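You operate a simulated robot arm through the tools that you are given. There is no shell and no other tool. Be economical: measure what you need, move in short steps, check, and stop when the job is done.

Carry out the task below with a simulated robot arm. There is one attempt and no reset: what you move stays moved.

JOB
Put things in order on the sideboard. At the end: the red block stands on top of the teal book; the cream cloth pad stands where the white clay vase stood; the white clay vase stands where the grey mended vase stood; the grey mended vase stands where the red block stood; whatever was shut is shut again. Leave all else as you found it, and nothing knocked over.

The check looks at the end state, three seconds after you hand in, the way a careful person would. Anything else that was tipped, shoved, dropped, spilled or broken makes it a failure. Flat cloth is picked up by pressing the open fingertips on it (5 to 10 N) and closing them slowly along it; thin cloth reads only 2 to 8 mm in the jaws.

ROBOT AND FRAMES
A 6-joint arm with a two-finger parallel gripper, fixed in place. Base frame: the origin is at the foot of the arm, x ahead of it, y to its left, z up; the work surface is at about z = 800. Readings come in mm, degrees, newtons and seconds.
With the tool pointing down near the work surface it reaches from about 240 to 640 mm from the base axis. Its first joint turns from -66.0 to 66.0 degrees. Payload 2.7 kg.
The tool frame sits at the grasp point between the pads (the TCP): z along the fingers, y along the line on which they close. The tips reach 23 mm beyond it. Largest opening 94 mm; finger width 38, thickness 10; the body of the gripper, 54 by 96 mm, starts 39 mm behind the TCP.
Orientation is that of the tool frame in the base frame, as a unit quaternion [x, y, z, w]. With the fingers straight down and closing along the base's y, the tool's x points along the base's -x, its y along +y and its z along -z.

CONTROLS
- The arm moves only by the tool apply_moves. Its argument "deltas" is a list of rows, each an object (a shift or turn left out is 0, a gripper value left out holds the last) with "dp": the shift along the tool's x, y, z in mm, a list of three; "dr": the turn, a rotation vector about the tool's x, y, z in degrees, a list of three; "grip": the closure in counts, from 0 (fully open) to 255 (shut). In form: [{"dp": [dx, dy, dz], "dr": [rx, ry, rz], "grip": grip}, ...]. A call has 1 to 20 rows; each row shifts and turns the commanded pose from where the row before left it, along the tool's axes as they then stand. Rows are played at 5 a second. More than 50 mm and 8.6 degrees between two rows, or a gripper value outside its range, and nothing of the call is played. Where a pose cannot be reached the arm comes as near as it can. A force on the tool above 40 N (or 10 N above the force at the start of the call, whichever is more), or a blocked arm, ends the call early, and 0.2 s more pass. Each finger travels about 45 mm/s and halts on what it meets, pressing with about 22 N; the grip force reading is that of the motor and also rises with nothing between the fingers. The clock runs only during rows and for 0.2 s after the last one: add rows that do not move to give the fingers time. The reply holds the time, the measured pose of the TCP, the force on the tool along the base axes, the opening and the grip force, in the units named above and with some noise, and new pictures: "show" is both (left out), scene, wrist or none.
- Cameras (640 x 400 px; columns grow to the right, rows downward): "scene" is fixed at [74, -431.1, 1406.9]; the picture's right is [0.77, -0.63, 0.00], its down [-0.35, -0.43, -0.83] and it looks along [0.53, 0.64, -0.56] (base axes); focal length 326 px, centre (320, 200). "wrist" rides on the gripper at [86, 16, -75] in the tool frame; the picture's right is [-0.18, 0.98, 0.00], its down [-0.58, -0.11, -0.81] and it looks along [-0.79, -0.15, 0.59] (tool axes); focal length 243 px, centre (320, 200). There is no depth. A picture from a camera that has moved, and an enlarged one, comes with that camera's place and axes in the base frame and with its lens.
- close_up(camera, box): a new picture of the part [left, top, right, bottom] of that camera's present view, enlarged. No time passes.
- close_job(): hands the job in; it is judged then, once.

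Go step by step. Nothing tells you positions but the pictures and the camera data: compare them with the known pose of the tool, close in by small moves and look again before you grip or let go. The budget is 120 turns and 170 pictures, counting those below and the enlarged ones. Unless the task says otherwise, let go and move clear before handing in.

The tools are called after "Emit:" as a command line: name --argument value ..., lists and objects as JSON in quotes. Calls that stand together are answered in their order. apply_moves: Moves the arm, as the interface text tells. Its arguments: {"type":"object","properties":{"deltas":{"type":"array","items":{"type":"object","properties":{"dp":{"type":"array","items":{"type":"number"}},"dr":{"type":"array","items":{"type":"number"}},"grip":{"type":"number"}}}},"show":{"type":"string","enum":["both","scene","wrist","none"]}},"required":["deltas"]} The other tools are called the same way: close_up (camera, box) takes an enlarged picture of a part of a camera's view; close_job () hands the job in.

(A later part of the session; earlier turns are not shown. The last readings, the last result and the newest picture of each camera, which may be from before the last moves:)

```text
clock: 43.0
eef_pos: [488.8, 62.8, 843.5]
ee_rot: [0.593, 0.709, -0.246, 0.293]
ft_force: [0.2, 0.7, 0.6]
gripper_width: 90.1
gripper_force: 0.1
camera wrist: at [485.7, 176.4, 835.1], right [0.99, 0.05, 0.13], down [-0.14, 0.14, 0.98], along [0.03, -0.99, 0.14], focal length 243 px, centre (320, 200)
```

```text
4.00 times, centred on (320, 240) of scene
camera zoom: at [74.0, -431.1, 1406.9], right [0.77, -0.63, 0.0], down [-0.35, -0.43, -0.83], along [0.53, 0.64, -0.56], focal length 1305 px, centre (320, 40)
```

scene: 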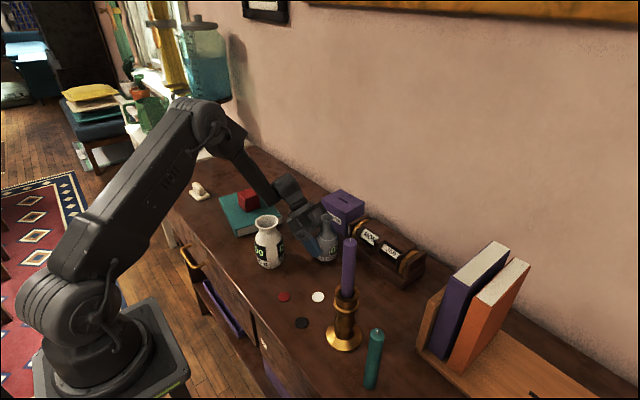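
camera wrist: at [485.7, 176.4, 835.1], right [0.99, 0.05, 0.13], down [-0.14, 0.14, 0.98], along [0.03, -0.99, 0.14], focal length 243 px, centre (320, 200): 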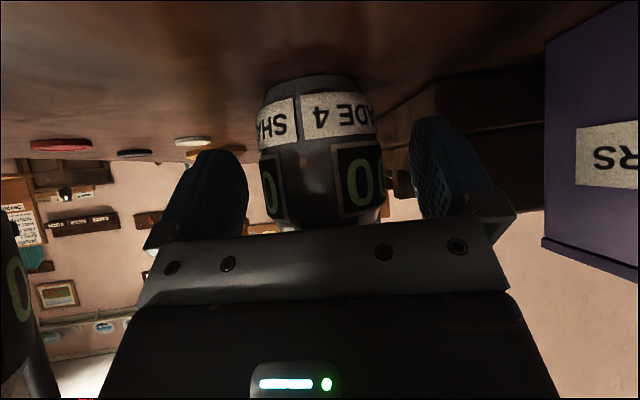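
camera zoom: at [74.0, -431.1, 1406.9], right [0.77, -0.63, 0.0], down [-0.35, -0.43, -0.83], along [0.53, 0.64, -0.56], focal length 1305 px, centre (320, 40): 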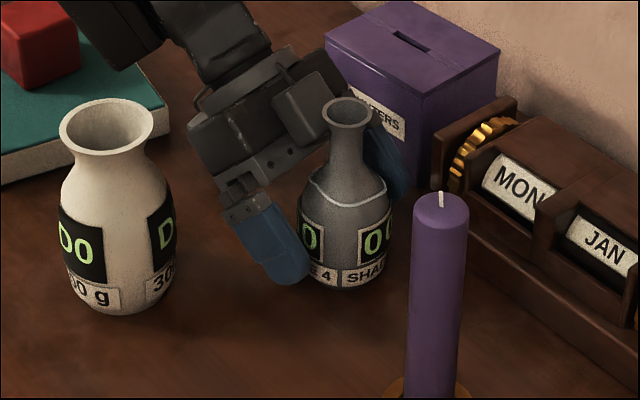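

The grey vase stands upright on the block's old spot. I back out along the tool axis, rise, and go to a viewing stand-off for the white vase.

Emit:
apply_moves --deltas '[{"dp": [0, 0, -12]}, {"dp": [0, 0, -20]}, {"dp": [0, 0, -22]}, {"dp": [0, 0, -22]}, {"dp": [0, 0, -22]}, {"dp": [0, 0, -22]}, {"dp": [-15.6, 0, -15.6]}, {"dp": [-15.6, 0, -15.6]}, {"dp": [-15.6, 0, -15.6]}, {"dp": [-15.6, 0, -15.6]}, {"dp": [-15.6, 0, -15.6]}, {"dr": [-4.95, 0, -4.95]}, {"dr": [-4.95, 0, -4.95]}, {"dr": [-4.95, 0, -4.95]}, {"dp": [25.1, -21.1, -14.3]}, {"dp": [25.1, -21.1, -14.3]}, {"dp": [25.1, -21.1, -14.3]}, {"dp": [25.1, -21.1, -14.3]}, {"dp": [25.1, -21.1, -14.3]}, {}]'

Emit:
close_up --camera "scene" --box '[200, 150, 400, 275]'

```text
clock: 47.2
eef_pos: [310.3, 211.8, 999.9]
ee_rot: [0.453, 0.805, -0.188, 0.334]
ft_force: [0.1, -0.5, 0.1]
gripper_width: 90.3
gripper_force: 0.0
camera wrist: at [266.5, 315.4, 991.5], right [0.91, 0.4, 0.13], down [-0.18, 0.08, 0.98], along [0.38, -0.91, 0.14], focal length 243 px, centre (320, 200)
```

scene: 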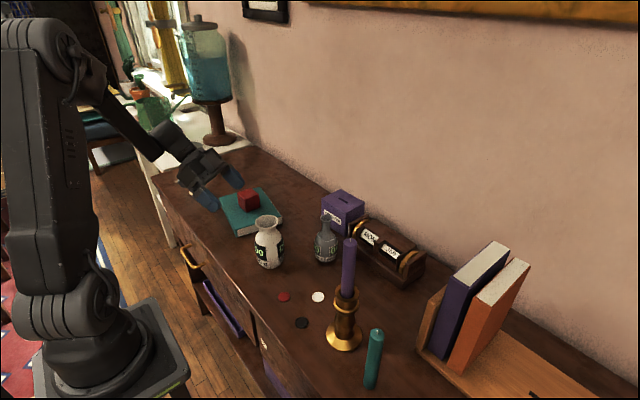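
wrist: 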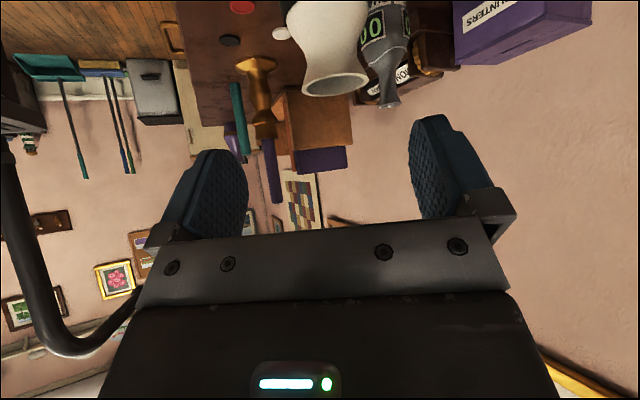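

```text
3.20 times, centred on (300, 212) of scene
camera zoom: at [74.0, -431.1, 1406.9], right [0.77, -0.63, 0.0], down [-0.35, -0.43, -0.83], along [0.53, 0.64, -0.56], focal length 1044 px, centre (384, 160)
```

zoom: 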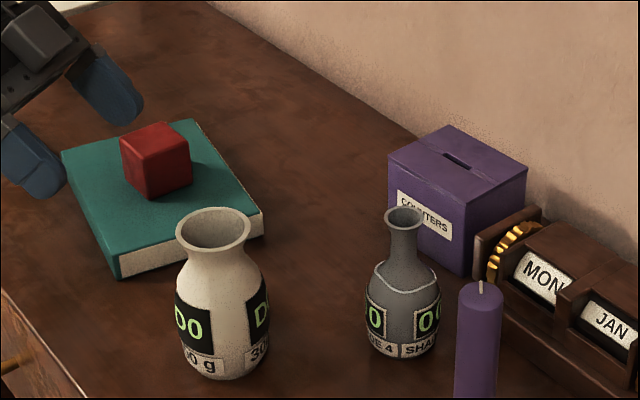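

Grey vase is fine. White vase axis works out at about (370,127), rim z ≈ 928. I go to the stand-off for its body grip.

Emit:
apply_moves --deltas '[{"dp": [14.5, 3, 21.8], "grip": 0}, {"dp": [14.5, 3, 21.8]}, {"dp": [14.4, 3.2, 21.8]}, {}, {}]'

Emit:
close_up --camera "wrist" --box '[220, 0, 444, 140]'

```text
clock: 48.4
eef_pos: [327.9, 201.9, 923.0]
ee_rot: [0.453, 0.805, -0.188, 0.333]
ft_force: [-0.1, 0.1, 0.3]
gripper_width: 93.9
gripper_force: 0.1
camera wrist: at [282.6, 307.1, 913.8], right [0.91, 0.4, 0.13], down [-0.18, 0.08, 0.98], along [0.38, -0.91, 0.14], focal length 243 px, centre (320, 200)
```

scene: 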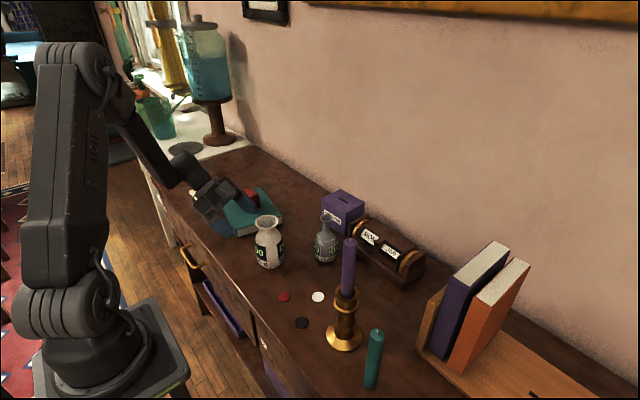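
wrist: 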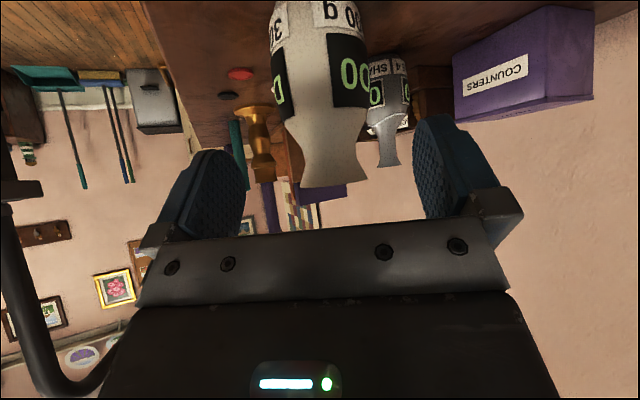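

```text
2.86 times, centred on (332, 70) of wrist
camera zoom: at [282.6, 307.1, 913.8], right [0.91, 0.4, 0.13], down [-0.18, 0.08, 0.98], along [0.38, -0.91, 0.14], focal length 693 px, centre (286, 571)
```

zoom: 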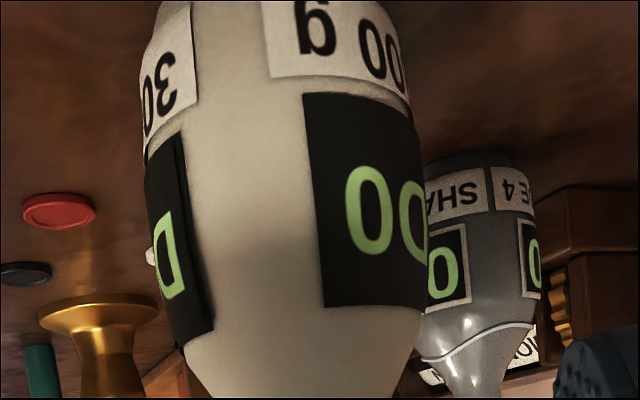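

Vase centred between the fingers. I advance along the tool axis.

Emit:
apply_moves --deltas '[{"dp": [0.4, 0, 20]}, {"dp": [0.4, 0, 20]}, {"dp": [0.4, 0, 20]}, {"dp": [0, 0, 12]}, {}]'

Emit:
close_up --camera "scene" --box '[190, 190, 350, 290]'

```text
clock: 49.6
eef_pos: [352.7, 159.8, 870.5]
ee_rot: [0.454, 0.805, -0.188, 0.333]
ft_force: [-0.1, 0.1, -1.0]
gripper_width: 94.3
gripper_force: 0.0
camera wrist: at [309.0, 264.0, 862.1], right [0.91, 0.4, 0.13], down [-0.18, 0.08, 0.98], along [0.38, -0.91, 0.14], focal length 243 px, centre (320, 200)
```

scene: 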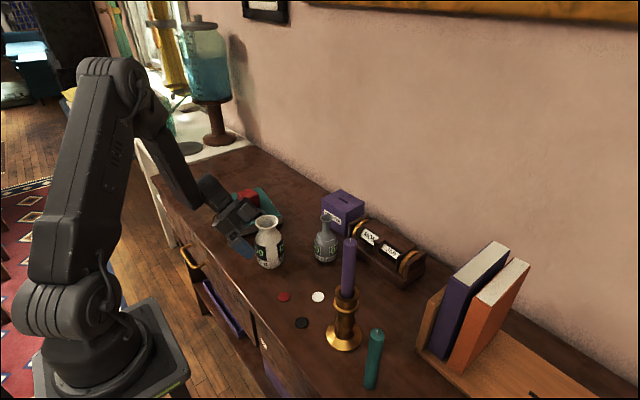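
wrist: 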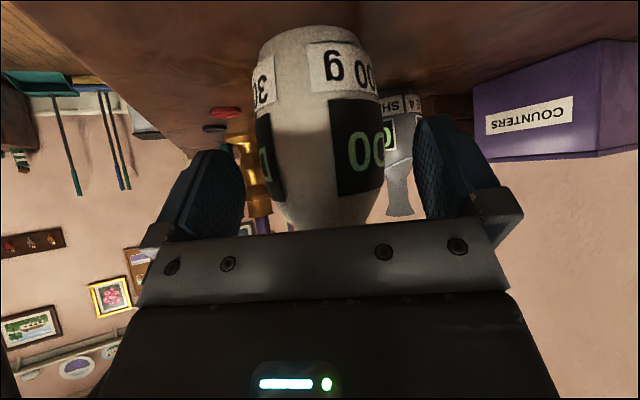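

```text
4.00 times, centred on (270, 240) of scene
camera zoom: at [74.0, -431.1, 1406.9], right [0.77, -0.63, 0.0], down [-0.35, -0.43, -0.83], along [0.53, 0.64, -0.56], focal length 1305 px, centre (520, 40)
```

zoom: 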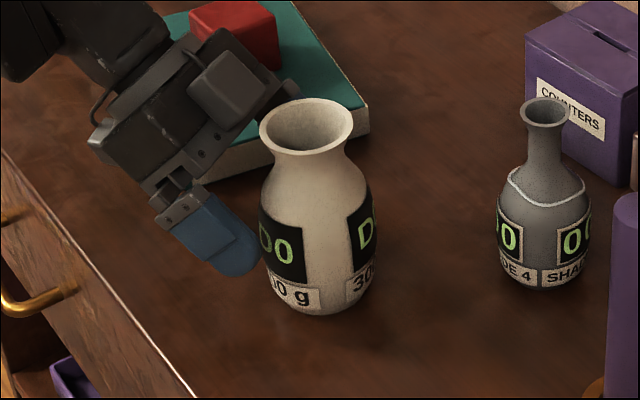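

Emit:
apply_moves --deltas '[{"dp": [0, 0, 12]}, {"dp": [0, 0, 10]}, {"dp": [0, 0, 3]}, {}]' --show "wrist"

Emit:
close_up --camera "scene" --box '[190, 190, 350, 290]'

```text
clock: 50.1
eef_pos: [363.5, 154.0, 866.8]
ee_rot: [0.453, 0.803, -0.185, 0.341]
ft_force: [-3.0, 2.5, 7.7]
gripper_width: 94.2
gripper_force: 0.0
stopped in row 2: the force on the tool passed its limit (the readings are from after the stop); the commanded pose is now the measured one
camera wrist: at [317.6, 257.5, 856.7], right [0.9, 0.4, 0.14], down [-0.19, 0.08, 0.98], along [0.38, -0.91, 0.15], focal length 243 px, centre (320, 200)
```

wrist: 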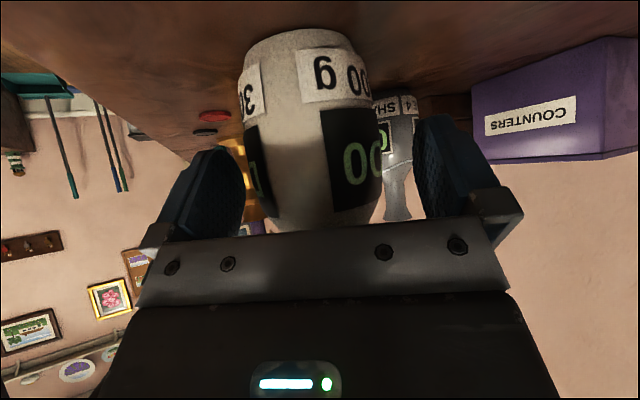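

```text
4.00 times, centred on (270, 240) of scene
camera zoom: at [73.8, -431.1, 1407.0], right [0.77, -0.63, 0.0], down [-0.35, -0.43, -0.83], along [0.53, 0.64, -0.56], focal length 1305 px, centre (520, 40)
```

zoom: 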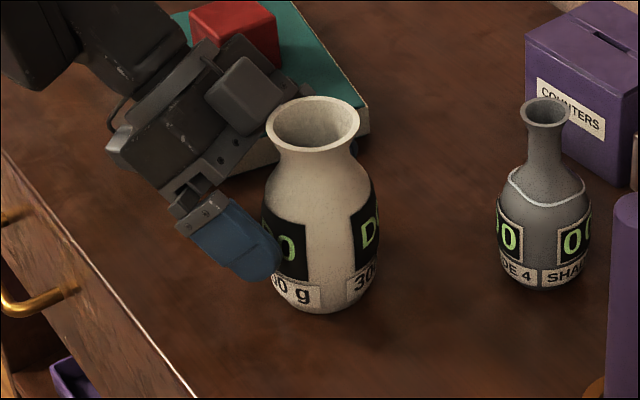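

The white vase's flared rim touched a block on the gripper's upper side (about 3 mm nudge, still upright). A body grip won't fit, so I back out and take this vase by its waist under the rim instead.

Emit:
apply_moves --deltas '[{"dp": [0, 0, -15]}, {"dp": [0, 0, -20]}, {"dp": [0, 0, -25]}, {"dr": [0.49, 0.6, -0.49]}, {"dp": [-14, 0, -14]}, {"dp": [-14, 0, -14]}, {"dp": [-14, 0, -14]}, {}, {}]'

Emit:
close_up --camera "scene" --box '[190, 190, 350, 290]'

```text
clock: 52.1
eef_pos: [341.0, 189.0, 967.0]
ee_rot: [0.451, 0.807, -0.187, 0.333]
ft_force: [0.0, 0.4, 0.0]
gripper_width: 93.9
gripper_force: 0.1
camera wrist: at [295.8, 293.5, 958.7], right [0.91, 0.4, 0.13], down [-0.17, 0.08, 0.98], along [0.38, -0.91, 0.14], focal length 243 px, centre (320, 200)
```

scene: 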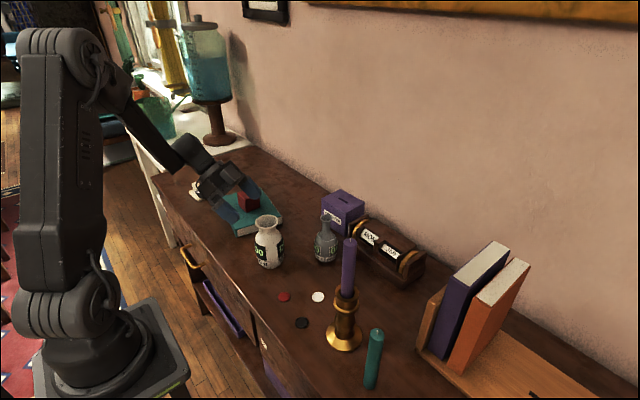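
wrist: 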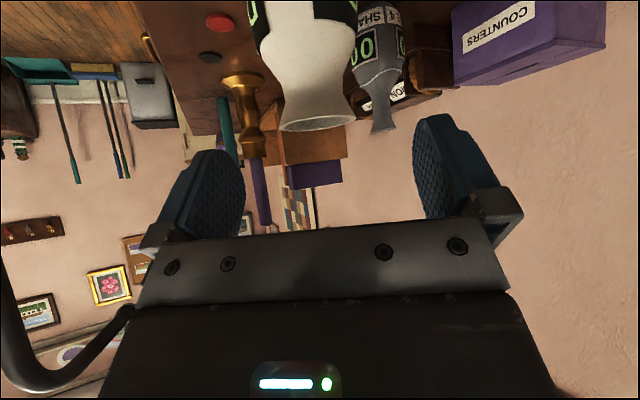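

```text
4.00 times, centred on (270, 240) of scene
camera zoom: at [74.0, -431.1, 1406.9], right [0.77, -0.63, 0.0], down [-0.35, -0.43, -0.83], along [0.53, 0.64, -0.56], focal length 1305 px, centre (520, 40)
```

zoom: 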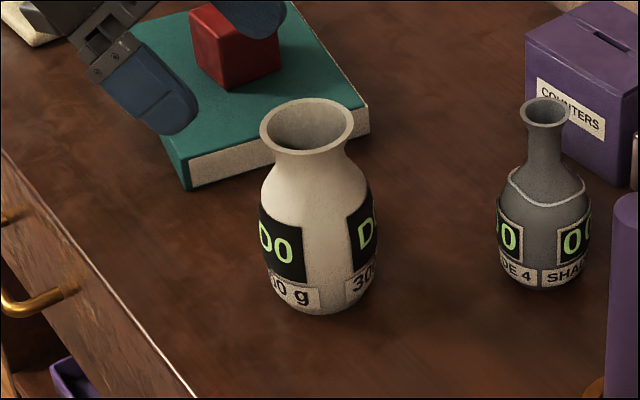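

The vase had only rocked and is back at its original place (axis ≈ (370.5,128)). I align and advance toward its waist.

Emit:
apply_moves --deltas '[{"dp": [0.4, -6.7, 0]}, {"dp": [0, 0, 20]}, {"dp": [0, 0, 20]}, {"dp": [0, 0, 20]}, {}]'

Emit:
close_up --camera "scene" --box '[190, 190, 350, 290]'

```text
clock: 53.3
eef_pos: [356.2, 149.4, 924.7]
ee_rot: [0.45, 0.807, -0.187, 0.333]
ft_force: [-0.2, 0.4, 0.6]
gripper_width: 93.8
gripper_force: 0.1
camera wrist: at [311.2, 253.4, 916.4], right [0.91, 0.4, 0.13], down [-0.17, 0.08, 0.98], along [0.38, -0.91, 0.14], focal length 243 px, centre (320, 200)
```

scene: 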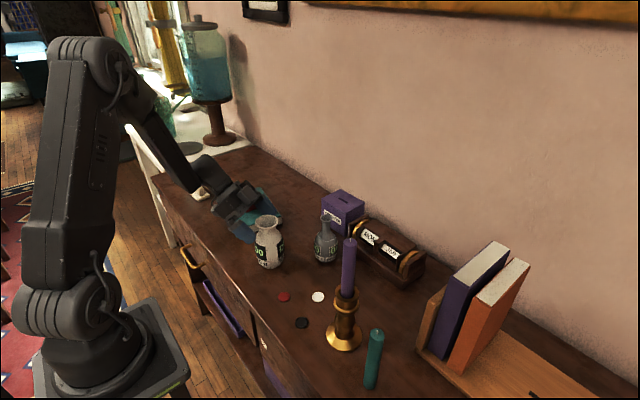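
wrist: 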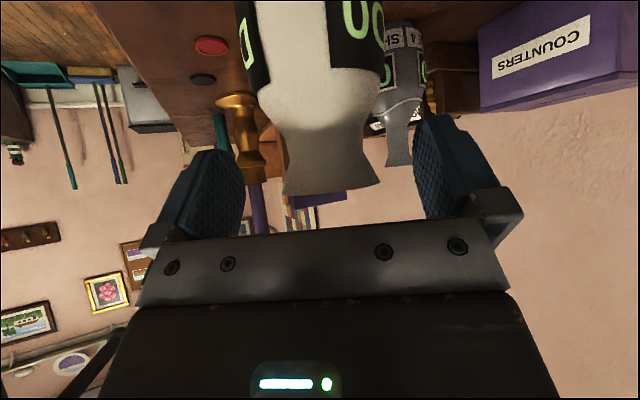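

```text
4.00 times, centred on (270, 240) of scene
camera zoom: at [74.0, -431.1, 1406.9], right [0.77, -0.63, 0.0], down [-0.35, -0.43, -0.83], along [0.53, 0.64, -0.56], focal length 1305 px, centre (520, 40)
```

zoom: 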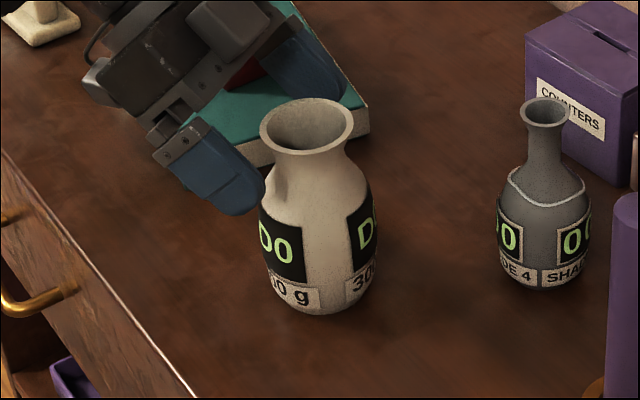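

Emit:
apply_moves --deltas '[{"dp": [0, 1, 10]}, {"dp": [0, 0, 10]}, {"dp": [0, 0, 7]}, {}]' --show "wrist"

Emit:
close_up --camera "scene" --box '[190, 190, 350, 290]'

```text
clock: 54.3
eef_pos: [366.1, 134.8, 904.9]
ee_rot: [0.451, 0.807, -0.187, 0.333]
ft_force: [-0.3, -1.5, -0.1]
gripper_width: 94.1
gripper_force: 0.0
camera wrist: at [321.3, 238.2, 896.1], right [0.91, 0.4, 0.13], down [-0.17, 0.08, 0.98], along [0.38, -0.91, 0.14], focal length 243 px, centre (320, 200)
```

wrist: 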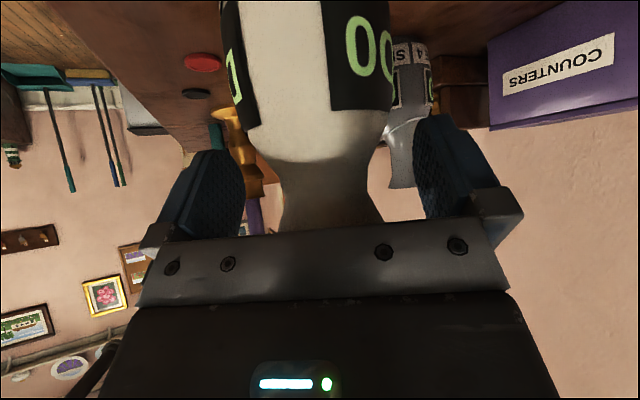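

```text
4.00 times, centred on (270, 240) of scene
camera zoom: at [74.0, -431.1, 1406.9], right [0.77, -0.63, 0.0], down [-0.35, -0.43, -0.83], along [0.53, 0.64, -0.56], focal length 1305 px, centre (520, 40)
```

zoom: 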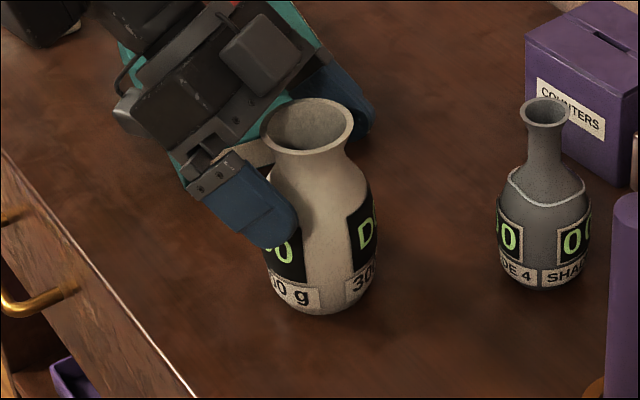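

No contact so far. I close slowly on the waist.

Emit:
apply_moves --deltas '[{"grip": 40}, {"grip": 65}, {"grip": 80}, {"grip": 95}, {"grip": 110}, {"grip": 130}, {}, {}]' --show "wrist"

Emit:
close_up --camera "scene" --box '[190, 190, 350, 290]'

```text
clock: 56.1
eef_pos: [365.5, 133.1, 905.0]
ee_rot: [0.451, 0.807, -0.187, 0.333]
ft_force: [1.1, 0.7, 3.0]
gripper_width: 58.3
gripper_force: 22.1
camera wrist: at [321.4, 238.5, 896.5], right [0.91, 0.4, 0.13], down [-0.17, 0.08, 0.98], along [0.38, -0.91, 0.14], focal length 243 px, centre (320, 200)
```

wrist: 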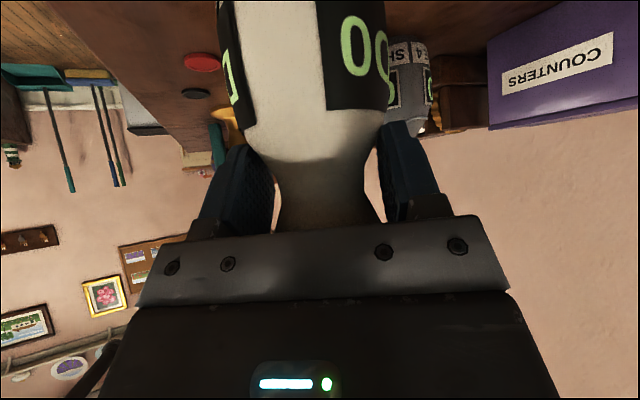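

```text
4.00 times, centred on (270, 240) of scene
camera zoom: at [74.0, -431.1, 1406.9], right [0.77, -0.63, 0.0], down [-0.35, -0.43, -0.83], along [0.53, 0.64, -0.56], focal length 1305 px, centre (520, 40)
```

zoom: 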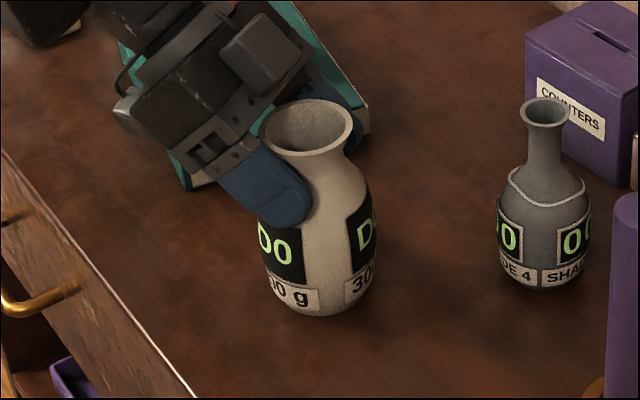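

Held at 58 mm. I lift a little and check that it doesn't slip.

Emit:
apply_moves --deltas '[{"dp": [-2, 0, -2]}, {"dp": [-4, 0, -4]}, {"dp": [-8, 0, -8]}, {"dp": [-8, 0, -8]}, {}, {}]' --show "wrist"

Emit:
close_up --camera "scene" --box '[190, 190, 350, 290]'

```text
clock: 57.5
eef_pos: [367.2, 134.8, 936.6]
ee_rot: [0.452, 0.806, -0.188, 0.333]
ft_force: [-0.2, -0.5, -2.9]
gripper_width: 55.5
gripper_force: 21.6
camera wrist: at [321.3, 239.1, 927.7], right [0.91, 0.4, 0.13], down [-0.17, 0.08, 0.98], along [0.38, -0.91, 0.14], focal length 243 px, centre (320, 200)
```

wrist: 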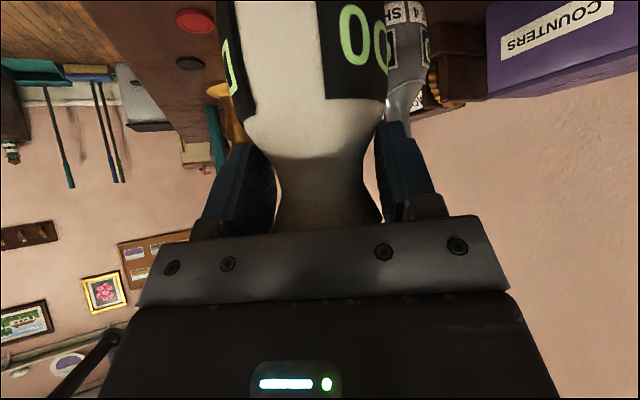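

```text
4.00 times, centred on (270, 240) of scene
camera zoom: at [74.0, -431.1, 1406.9], right [0.77, -0.63, 0.0], down [-0.35, -0.43, -0.83], along [0.53, 0.64, -0.56], focal length 1305 px, centre (520, 40)
```

zoom: 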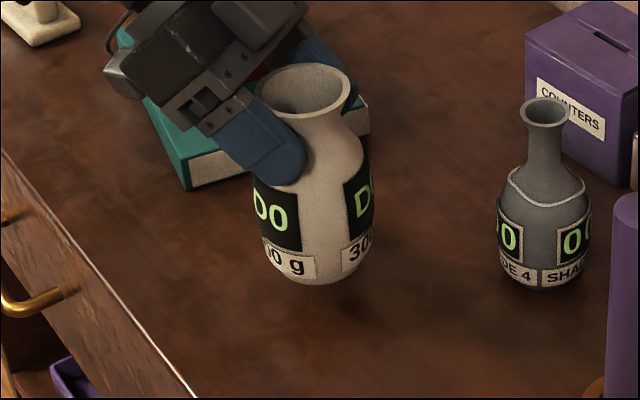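

It settled a little deeper and is holding (55.5 mm, upright). I lift above everything and carry it over to the grey vase's old spot.

Emit:
apply_moves --deltas '[{"dp": [-16, 0, -16]}, {"dp": [-16, 0, -16]}, {"dp": [-16, 0, -16]}, {"dp": [-16, 0, -16]}, {"dp": [-16, 0, -16]}, {"dp": [-10.7, -2.2, 10.7]}, {"dp": [-21.4, -4.4, 21.4]}, {"dp": [-21.4, -4.4, 21.4]}, {"dp": [-21.4, -4.4, 21.4]}, {"dp": [-21.4, -4.4, 21.4]}, {"dp": [-21.4, -4.4, 21.4]}, {"dp": [-21.4, -4.4, 21.4]}, {"dp": [-21.4, -4.4, 21.4]}, {"dp": [-21.4, -4.4, 21.4]}, {"dp": [-21.4, -4.4, 21.4]}, {"dp": [-10.7, -2.2, 10.7]}, {}, {}]'

Emit:
close_up --camera "scene" --box '[300, 130, 460, 230]'

```text
clock: 61.3
eef_pos: [486.1, -145.8, 1047.2]
ee_rot: [0.451, 0.806, -0.187, 0.333]
ft_force: [-1.0, 0.6, -2.7]
gripper_width: 55.7
gripper_force: 21.9
camera wrist: at [441.5, -41.9, 1039.3], right [0.91, 0.4, 0.13], down [-0.17, 0.08, 0.98], along [0.38, -0.91, 0.14], focal length 243 px, centre (320, 200)
```

scene: 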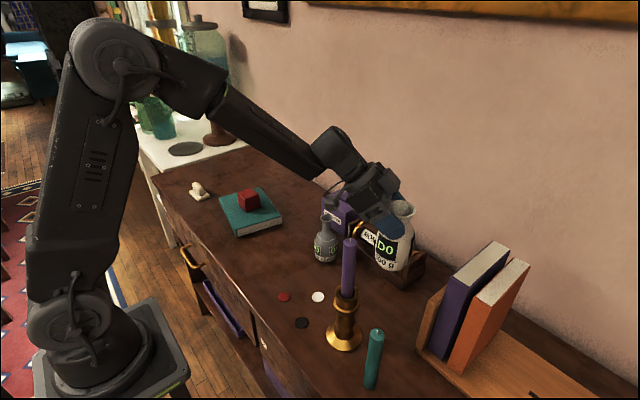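
wrist: 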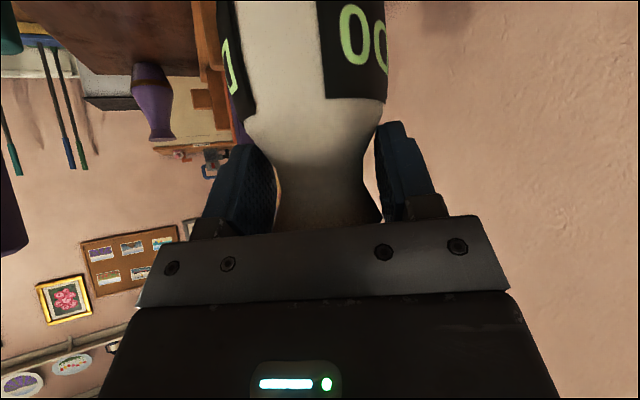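

```text
4.00 times, centred on (380, 180) of scene
camera zoom: at [74.0, -431.1, 1406.9], right [0.77, -0.63, 0.0], down [-0.35, -0.43, -0.83], along [0.53, 0.64, -0.56], focal length 1305 px, centre (80, 280)
```

zoom: 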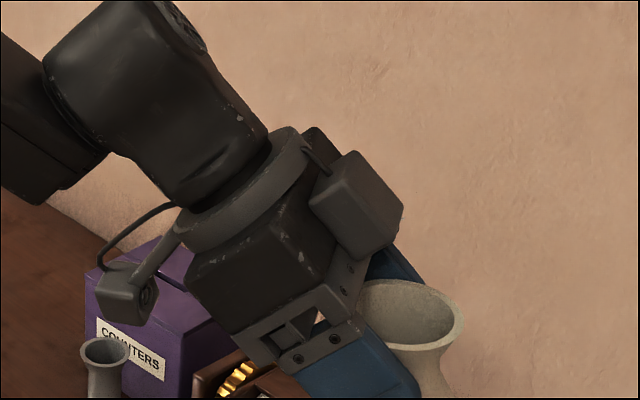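

Emit:
apply_moves --deltas '[{"dp": [14.1, 0, 14.1]}, {"dp": [14.1, 0, 14.1]}, {"dp": [14.1, 0, 14.1]}, {"dp": [14.1, 0, 14.1]}, {"dp": [14.1, 0, 14.1]}, {"dp": [10, 0, 10]}, {}, {}]'

Emit:
close_up --camera "scene" --box '[320, 220, 480, 320]'

```text
clock: 63.1
eef_pos: [486.5, -148.2, 934.8]
ee_rot: [0.452, 0.806, -0.188, 0.333]
ft_force: [-0.1, 0.0, -3.4]
gripper_width: 55.4
gripper_force: 22.1
camera wrist: at [441.3, -43.6, 926.1], right [0.91, 0.4, 0.13], down [-0.17, 0.08, 0.98], along [0.38, -0.91, 0.14], focal length 243 px, centre (320, 200)
```

scene: 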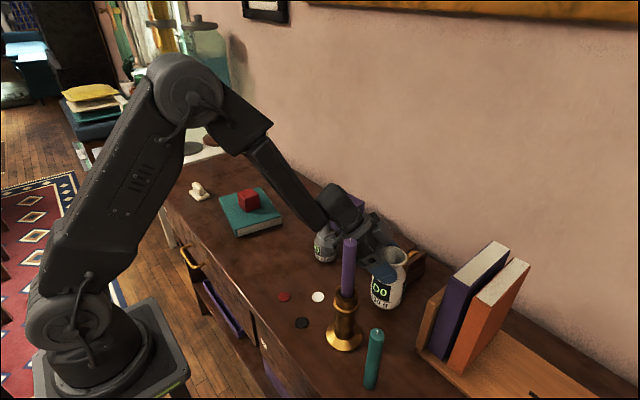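
wrist: 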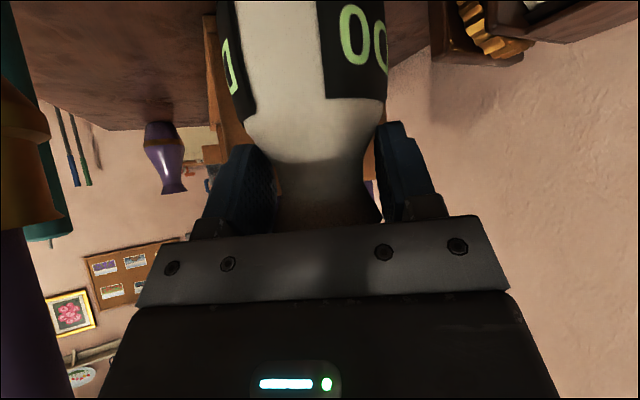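

```text
4.00 times, centred on (400, 270) of scene
camera zoom: at [74.0, -431.1, 1406.9], right [0.77, -0.63, 0.0], down [-0.35, -0.43, -0.83], along [0.53, 0.64, -0.56], focal length 1305 px, centre (0, -80)
```

zoom: 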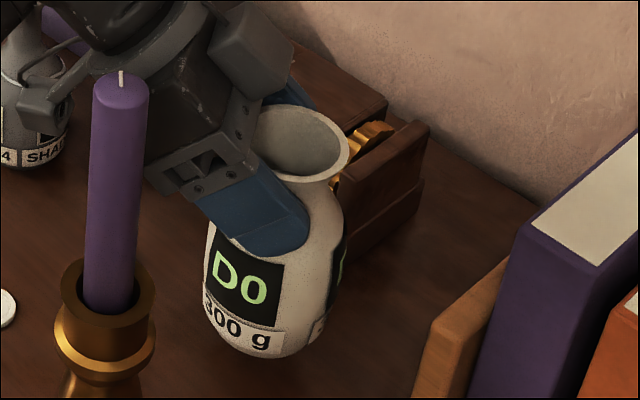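

It hangs upright within ~2 mm of the target spot. I lower it gradually to contact.

Emit:
apply_moves --deltas '[{"dp": [7.9, 1.7, 6.1]}, {"dp": [4.5, 0, 4.5]}, {"dp": [1.4, 0, 1.4]}, {}, {"dp": [0.7, 0, 0.7]}, {}]' --show "none"

```text
clock: 64.5
eef_pos: [487.8, -145.5, 916.0]
ee_rot: [0.452, 0.807, -0.188, 0.332]
ft_force: [0.1, 1.1, -2.6]
gripper_width: 55.5
gripper_force: 22.4
```

Emit:
apply_moves --deltas '[{"dp": [0.7, 0, 0.7]}, {}, {"dp": [0.7, 0, 0.7]}, {}, {"dp": [0.7, 0, 0.7]}, {}]' --show "none"

Emit:
close_up --camera "scene" --box '[320, 220, 480, 320]'

```text
clock: 65.9
eef_pos: [486.9, -145.6, 913.4]
ee_rot: [0.451, 0.807, -0.187, 0.332]
ft_force: [-0.1, 0.6, -3.6]
gripper_width: 55.5
gripper_force: 22.0
```

```text
4.00 times, centred on (400, 270) of scene
camera zoom: at [74.0, -431.1, 1406.9], right [0.77, -0.63, 0.0], down [-0.35, -0.43, -0.83], along [0.53, 0.64, -0.56], focal length 1305 px, centre (0, -80)
```

zoom: 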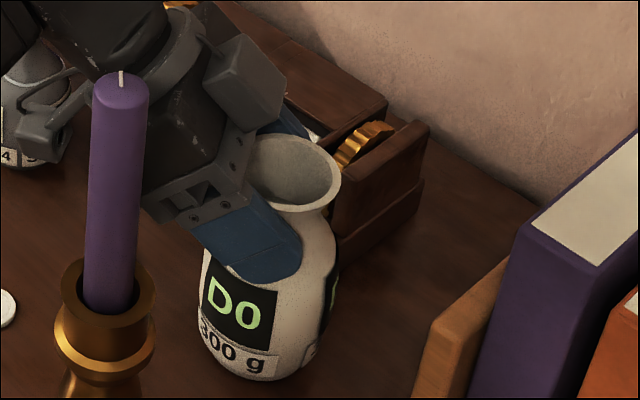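

Still free; continue in 1 mm steps.

Emit:
apply_moves --deltas '[{"dp": [0.7, 0, 0.7]}, {}, {"dp": [0.7, 0, 0.7]}, {}, {}]' --show "none"

```text
clock: 67.1
eef_pos: [487.6, -144.5, 910.7]
ee_rot: [0.451, 0.807, -0.186, 0.333]
ft_force: [0.8, 0.3, -3.3]
gripper_width: 55.0
gripper_force: 21.5
```

Emit:
apply_moves --deltas '[{"dp": [0.7, 0, 0.7]}, {}, {}]' --show "none"

```text
clock: 67.9
eef_pos: [489.3, -146.8, 909.3]
ee_rot: [0.452, 0.806, -0.188, 0.332]
ft_force: [0.5, 1.0, -2.7]
gripper_width: 55.1
gripper_force: 21.5
```

Emit:
apply_moves --deltas '[{"dp": [0.7, 0, 0.7]}, {}, {"dp": [0.5, 0, 0.5]}, {}, {}]' --show "none"

```text
clock: 69.1
eef_pos: [489.2, -145.9, 909.9]
ee_rot: [0.452, 0.806, -0.188, 0.334]
ft_force: [-5.1, 0.0, 11.5]
gripper_width: 55.5
gripper_force: 21.6
```

Contact. I ease off and open slowly.

Emit:
apply_moves --deltas '[{"dp": [-0.5, 0, -0.5]}, {"grip": 100}, {"grip": 90}, {"grip": 75}, {"grip": 50}, {"grip": 20}, {"grip": 0}, {}]' --show "wrist"

Emit:
close_up --camera "scene" --box '[320, 220, 480, 320]'

```text
clock: 70.9
eef_pos: [488.1, -144.9, 909.6]
ee_rot: [0.451, 0.806, -0.188, 0.334]
ft_force: [0.3, 0.6, 0.5]
gripper_width: 93.7
gripper_force: 0.0
camera wrist: at [443.3, -41.0, 900.4], right [0.91, 0.4, 0.13], down [-0.17, 0.08, 0.98], along [0.38, -0.91, 0.14], focal length 243 px, centre (320, 200)
```

wrist: 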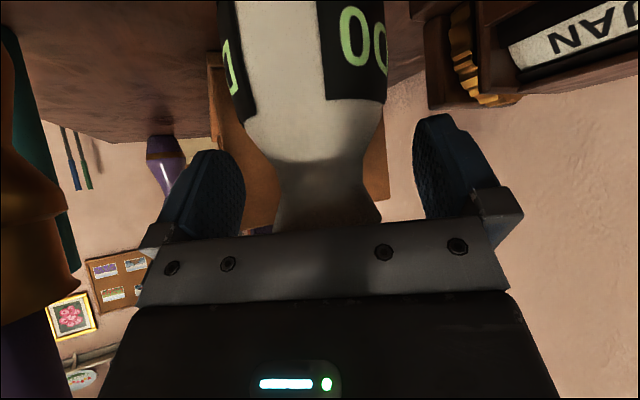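

```text
4.00 times, centred on (400, 270) of scene
camera zoom: at [74.0, -431.1, 1406.9], right [0.77, -0.63, 0.0], down [-0.35, -0.43, -0.83], along [0.53, 0.64, -0.56], focal length 1305 px, centre (0, -80)
```

zoom: 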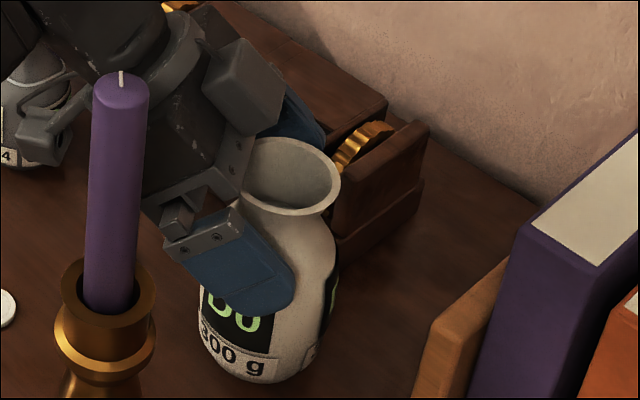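

The white vase stands on the grey vase's old spot. I back out, rise and bring the tool back to vertical.

Emit:
apply_moves --deltas '[{"dp": [0, 0, -10]}, {"dp": [0, 0, -20]}, {"dp": [0, 0, -20]}, {"dp": [0, 0, -20]}, {"dp": [0, 0, -20]}, {"dp": [0, 0, -20]}, {"dp": [-14.1, 0, -14.1]}, {"dp": [-14.1, 0, -14.1]}, {"dp": [-14.1, 0, -14.1]}, {"dp": [-14.1, 0, -14.1]}, {"dp": [-14.1, 0, -14.1]}, {"dr": [0, 7.5, 0]}, {"dr": [0, 7.5, 0]}, {"dr": [0, 7.5, 0]}, {"dr": [0, 7.5, 0]}, {"dr": [0, 7.5, 0]}, {"dr": [0, 7.5, 0]}, {}]' --show "scene"

Emit:
close_up --camera "scene" --box '[280, 190, 480, 315]'

```text
clock: 74.7
eef_pos: [448.2, -78.7, 1086.2]
ee_rot: [0.489, 0.872, 0.0, -0.002]
ft_force: [0.0, 0.0, 0.2]
gripper_width: 93.7
gripper_force: 0.1
```

scene: 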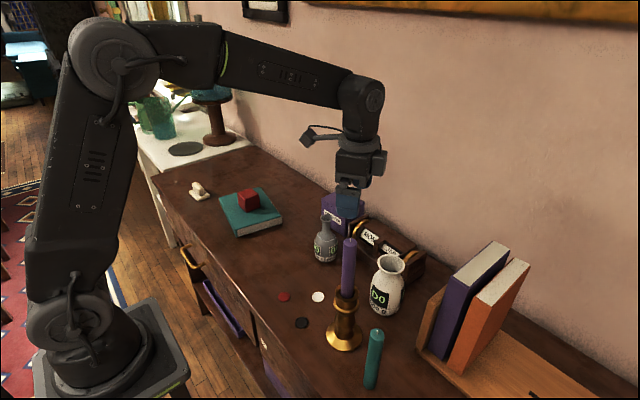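

```text
3.20 times, centred on (380, 252) of scene
camera zoom: at [74.0, -431.1, 1406.9], right [0.77, -0.63, 0.0], down [-0.35, -0.43, -0.83], along [0.53, 0.64, -0.56], focal length 1044 px, centre (128, 32)
```

zoom: 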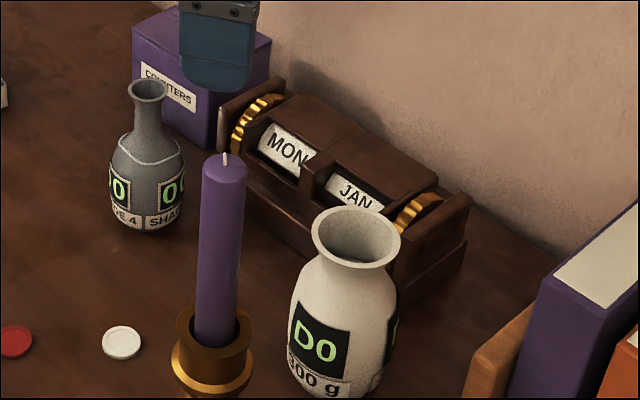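

Both vases stand well. Now I travel toward the pad with the tool vertical, and turn the camera toward it.

Emit:
apply_moves --deltas '[{"dp": [44.2, 11.2, 0]}, {"dp": [44.2, 11.2, 0]}, {"dp": [44.2, 11.2, 0]}, {"dp": [44.2, 11.2, 0]}, {"dp": [44.2, 11.2, 0]}, {"dp": [44.2, 11.2, 0]}, {"dp": [44.2, 11.2, 0]}, {"dp": [44.2, 11.2, 0]}, {"dp": [44.2, 11.2, 0]}, {"dp": [44.2, 11.2, 0]}, {"dp": [44.2, 11.2, 0]}, {}]' --show "none"

Emit:
apply_moves --deltas '[{"dr": [0, 0, -8.1]}, {"dr": [0, 0, -8.1]}, {"dr": [0, 0, -8.1]}, {"dr": [0, 0, -8.1]}, {"dr": [0, 0, -8.1]}, {"dr": [0, 0, -8.1]}, {"dr": [0, 0, -8.1]}, {"dr": [0, 0, -8.1]}, {"dr": [0, 0, -8.1]}, {"dr": [0, 0, -8.1]}, {"dr": [0, 0, -8.1]}, {"dr": [0, 0, -8.1]}, {"dr": [0, 0, -8.1]}, {"dr": [0, 0, -8.1]}, {"dr": [0, 0, -8.1]}, {"dr": [0, 0, -8.1]}, {"dp": [0, 0, 40]}, {"dp": [0, 0, 40]}, {}]'

```text
clock: 77.3
eef_pos: [300.4, 401.0, 1087.4]
ee_rot: [0.489, 0.872, 0.0, -0.001]
ft_force: [0.2, 0.4, 0.8]
gripper_width: 94.0
gripper_force: 0.1
```

```text
clock: 81.3
eef_pos: [299.4, 401.4, 1006.9]
ee_rot: [-0.581, 0.814, 0.001, 0.0]
ft_force: [0.7, 0.4, 0.3]
gripper_width: 94.0
gripper_force: 0.1
camera wrist: at [257.6, 322.5, 1081.8], right [-0.87, 0.49, 0.0], down [0.29, 0.51, 0.81], along [0.4, 0.7, -0.59], focal length 243 px, centre (320, 200)
```

scene: 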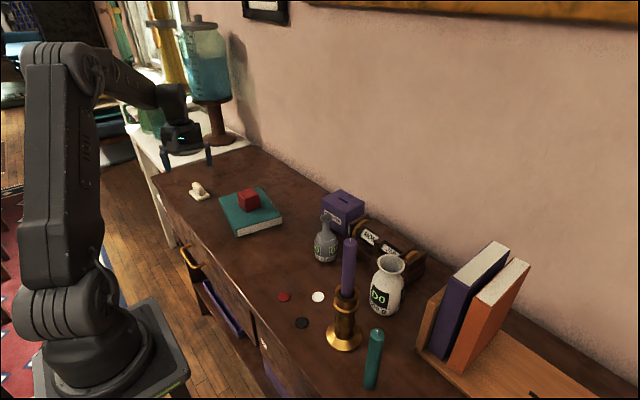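
wrist: 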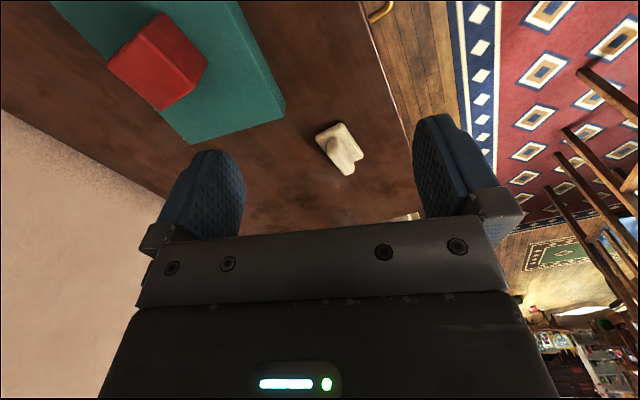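

Emit:
close_up --camera "wrist" --box '[290, 110, 386, 170]'

Emit:
close_up --camera "scene" --box '[166, 165, 230, 205]'

```text
6.67 times, centred on (338, 140) of wrist
camera zoom: at [257.6, 322.5, 1081.8], right [-0.87, 0.49, 0.0], down [0.29, 0.51, 0.81], along [0.4, 0.7, -0.59], focal length 1618 px, centre (200, 600)
```

zoom: 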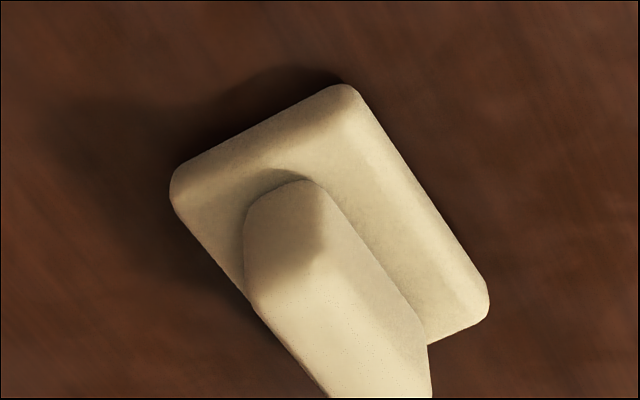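

```text
10.00 times, centred on (198, 185) of scene
camera zoom: at [74.0, -431.1, 1406.9], right [0.77, -0.63, 0.0], down [-0.35, -0.43, -0.83], along [0.53, 0.64, -0.56], focal length 3263 px, centre (1540, 350)
```

zoom: 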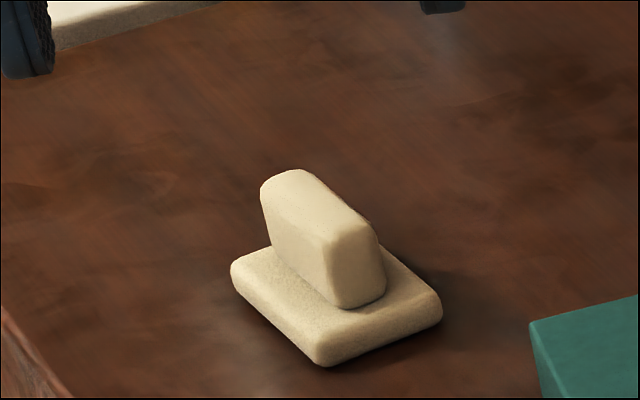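

The pad (base ~43×64 mm, axis-aligned) is centred at about (351.5,543.5) with a grip ridge running along y, near the reach limit. I'll close along x on the ridge with the tool tilted 15° outward.

Emit:
apply_moves --deltas '[{"dr": [0, 0, -6.32]}, {"dr": [0, 0, -6.32]}, {"dr": [0, 0, -6.32]}, {"dr": [0, -7.5, 0]}, {"dr": [0, -7.5, 0]}, {"dp": [-24.4, -13, 23.9]}, {"dp": [-24.4, -13, 23.9]}, {"dp": [-24.4, -13, 23.9]}, {"dp": [-24.4, -13, 23.9]}, {}, {}]'

Emit:
close_up --camera "scene" --box '[130, 120, 258, 200]'

```text
clock: 83.7
eef_pos: [351.7, 518.8, 939.3]
ee_rot: [0.701, -0.701, -0.093, -0.092]
ft_force: [-0.4, -0.6, -1.1]
gripper_width: 94.0
gripper_force: 0.1
camera wrist: at [336.4, 414.6, 989.0], right [-0.98, 0.18, 0.05], down [0.11, 0.35, 0.93], along [0.15, 0.92, -0.37], focal length 243 px, centre (320, 200)
```

scene: 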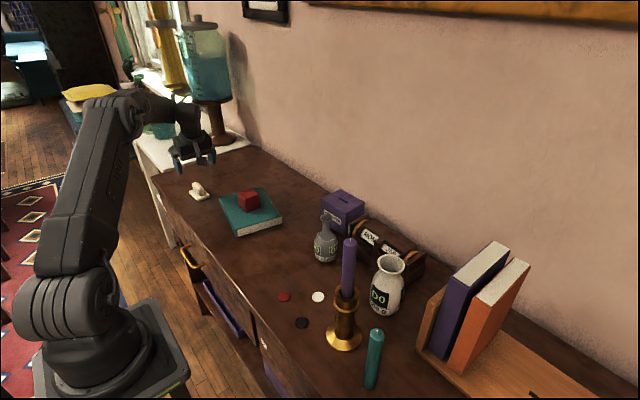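
wrist: 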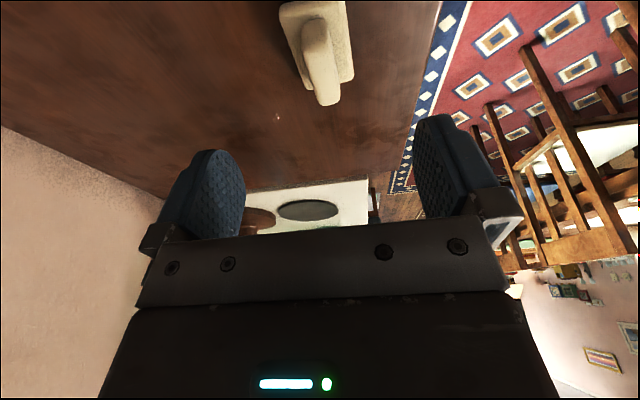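

```text
5.00 times, centred on (194, 160) of scene
camera zoom: at [74.0, -431.1, 1406.9], right [0.77, -0.63, 0.0], down [-0.35, -0.43, -0.83], along [0.53, 0.64, -0.56], focal length 1631 px, centre (950, 400)
```

zoom: 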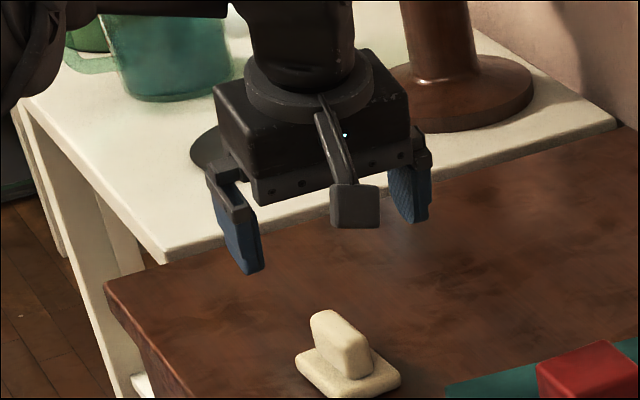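

Aligned over the ridge in x. I narrow the fingers to ~50 mm and descend to just above the grip height.

Emit:
apply_moves --deltas '[{"dp": [0.7, 0, 20], "grip": 119}, {"dp": [0.7, 0, 20]}, {"dp": [0.7, 0, 20]}, {"dp": [0.7, 0, 21]}, {}, {}]'

Emit:
close_up --camera "scene" --box '[150, 140, 246, 200]'

```text
clock: 85.1
eef_pos: [350.7, 536.6, 861.8]
ee_rot: [0.701, -0.701, -0.092, -0.092]
ft_force: [0.2, 0.7, 0.0]
gripper_width: 50.1
gripper_force: 0.1
camera wrist: at [334.9, 431.6, 910.7], right [-0.98, 0.18, 0.05], down [0.11, 0.35, 0.93], along [0.15, 0.92, -0.37], focal length 243 px, centre (320, 200)
```

scene: 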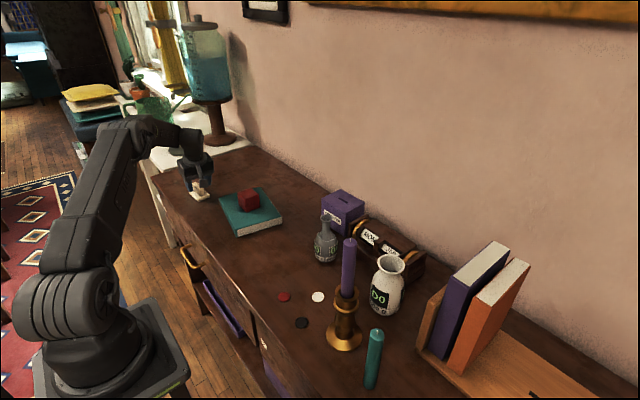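
wrist: 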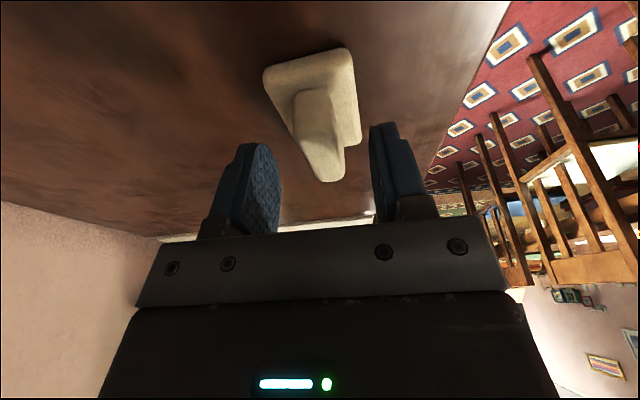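

```text
6.67 times, centred on (198, 170) of scene
camera zoom: at [74.0, -431.1, 1406.9], right [0.77, -0.63, 0.0], down [-0.35, -0.43, -0.83], along [0.53, 0.64, -0.56], focal length 2175 px, centre (1133, 400)
```

zoom: 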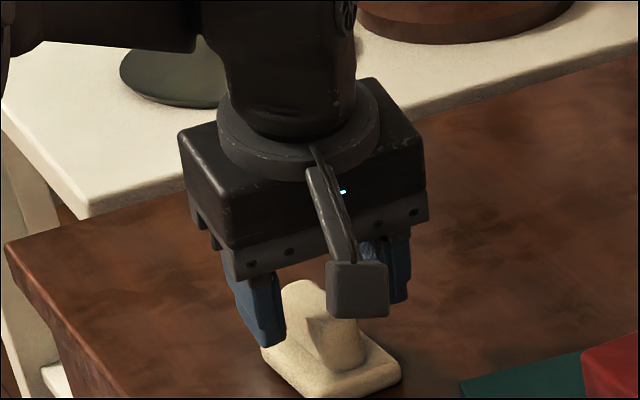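

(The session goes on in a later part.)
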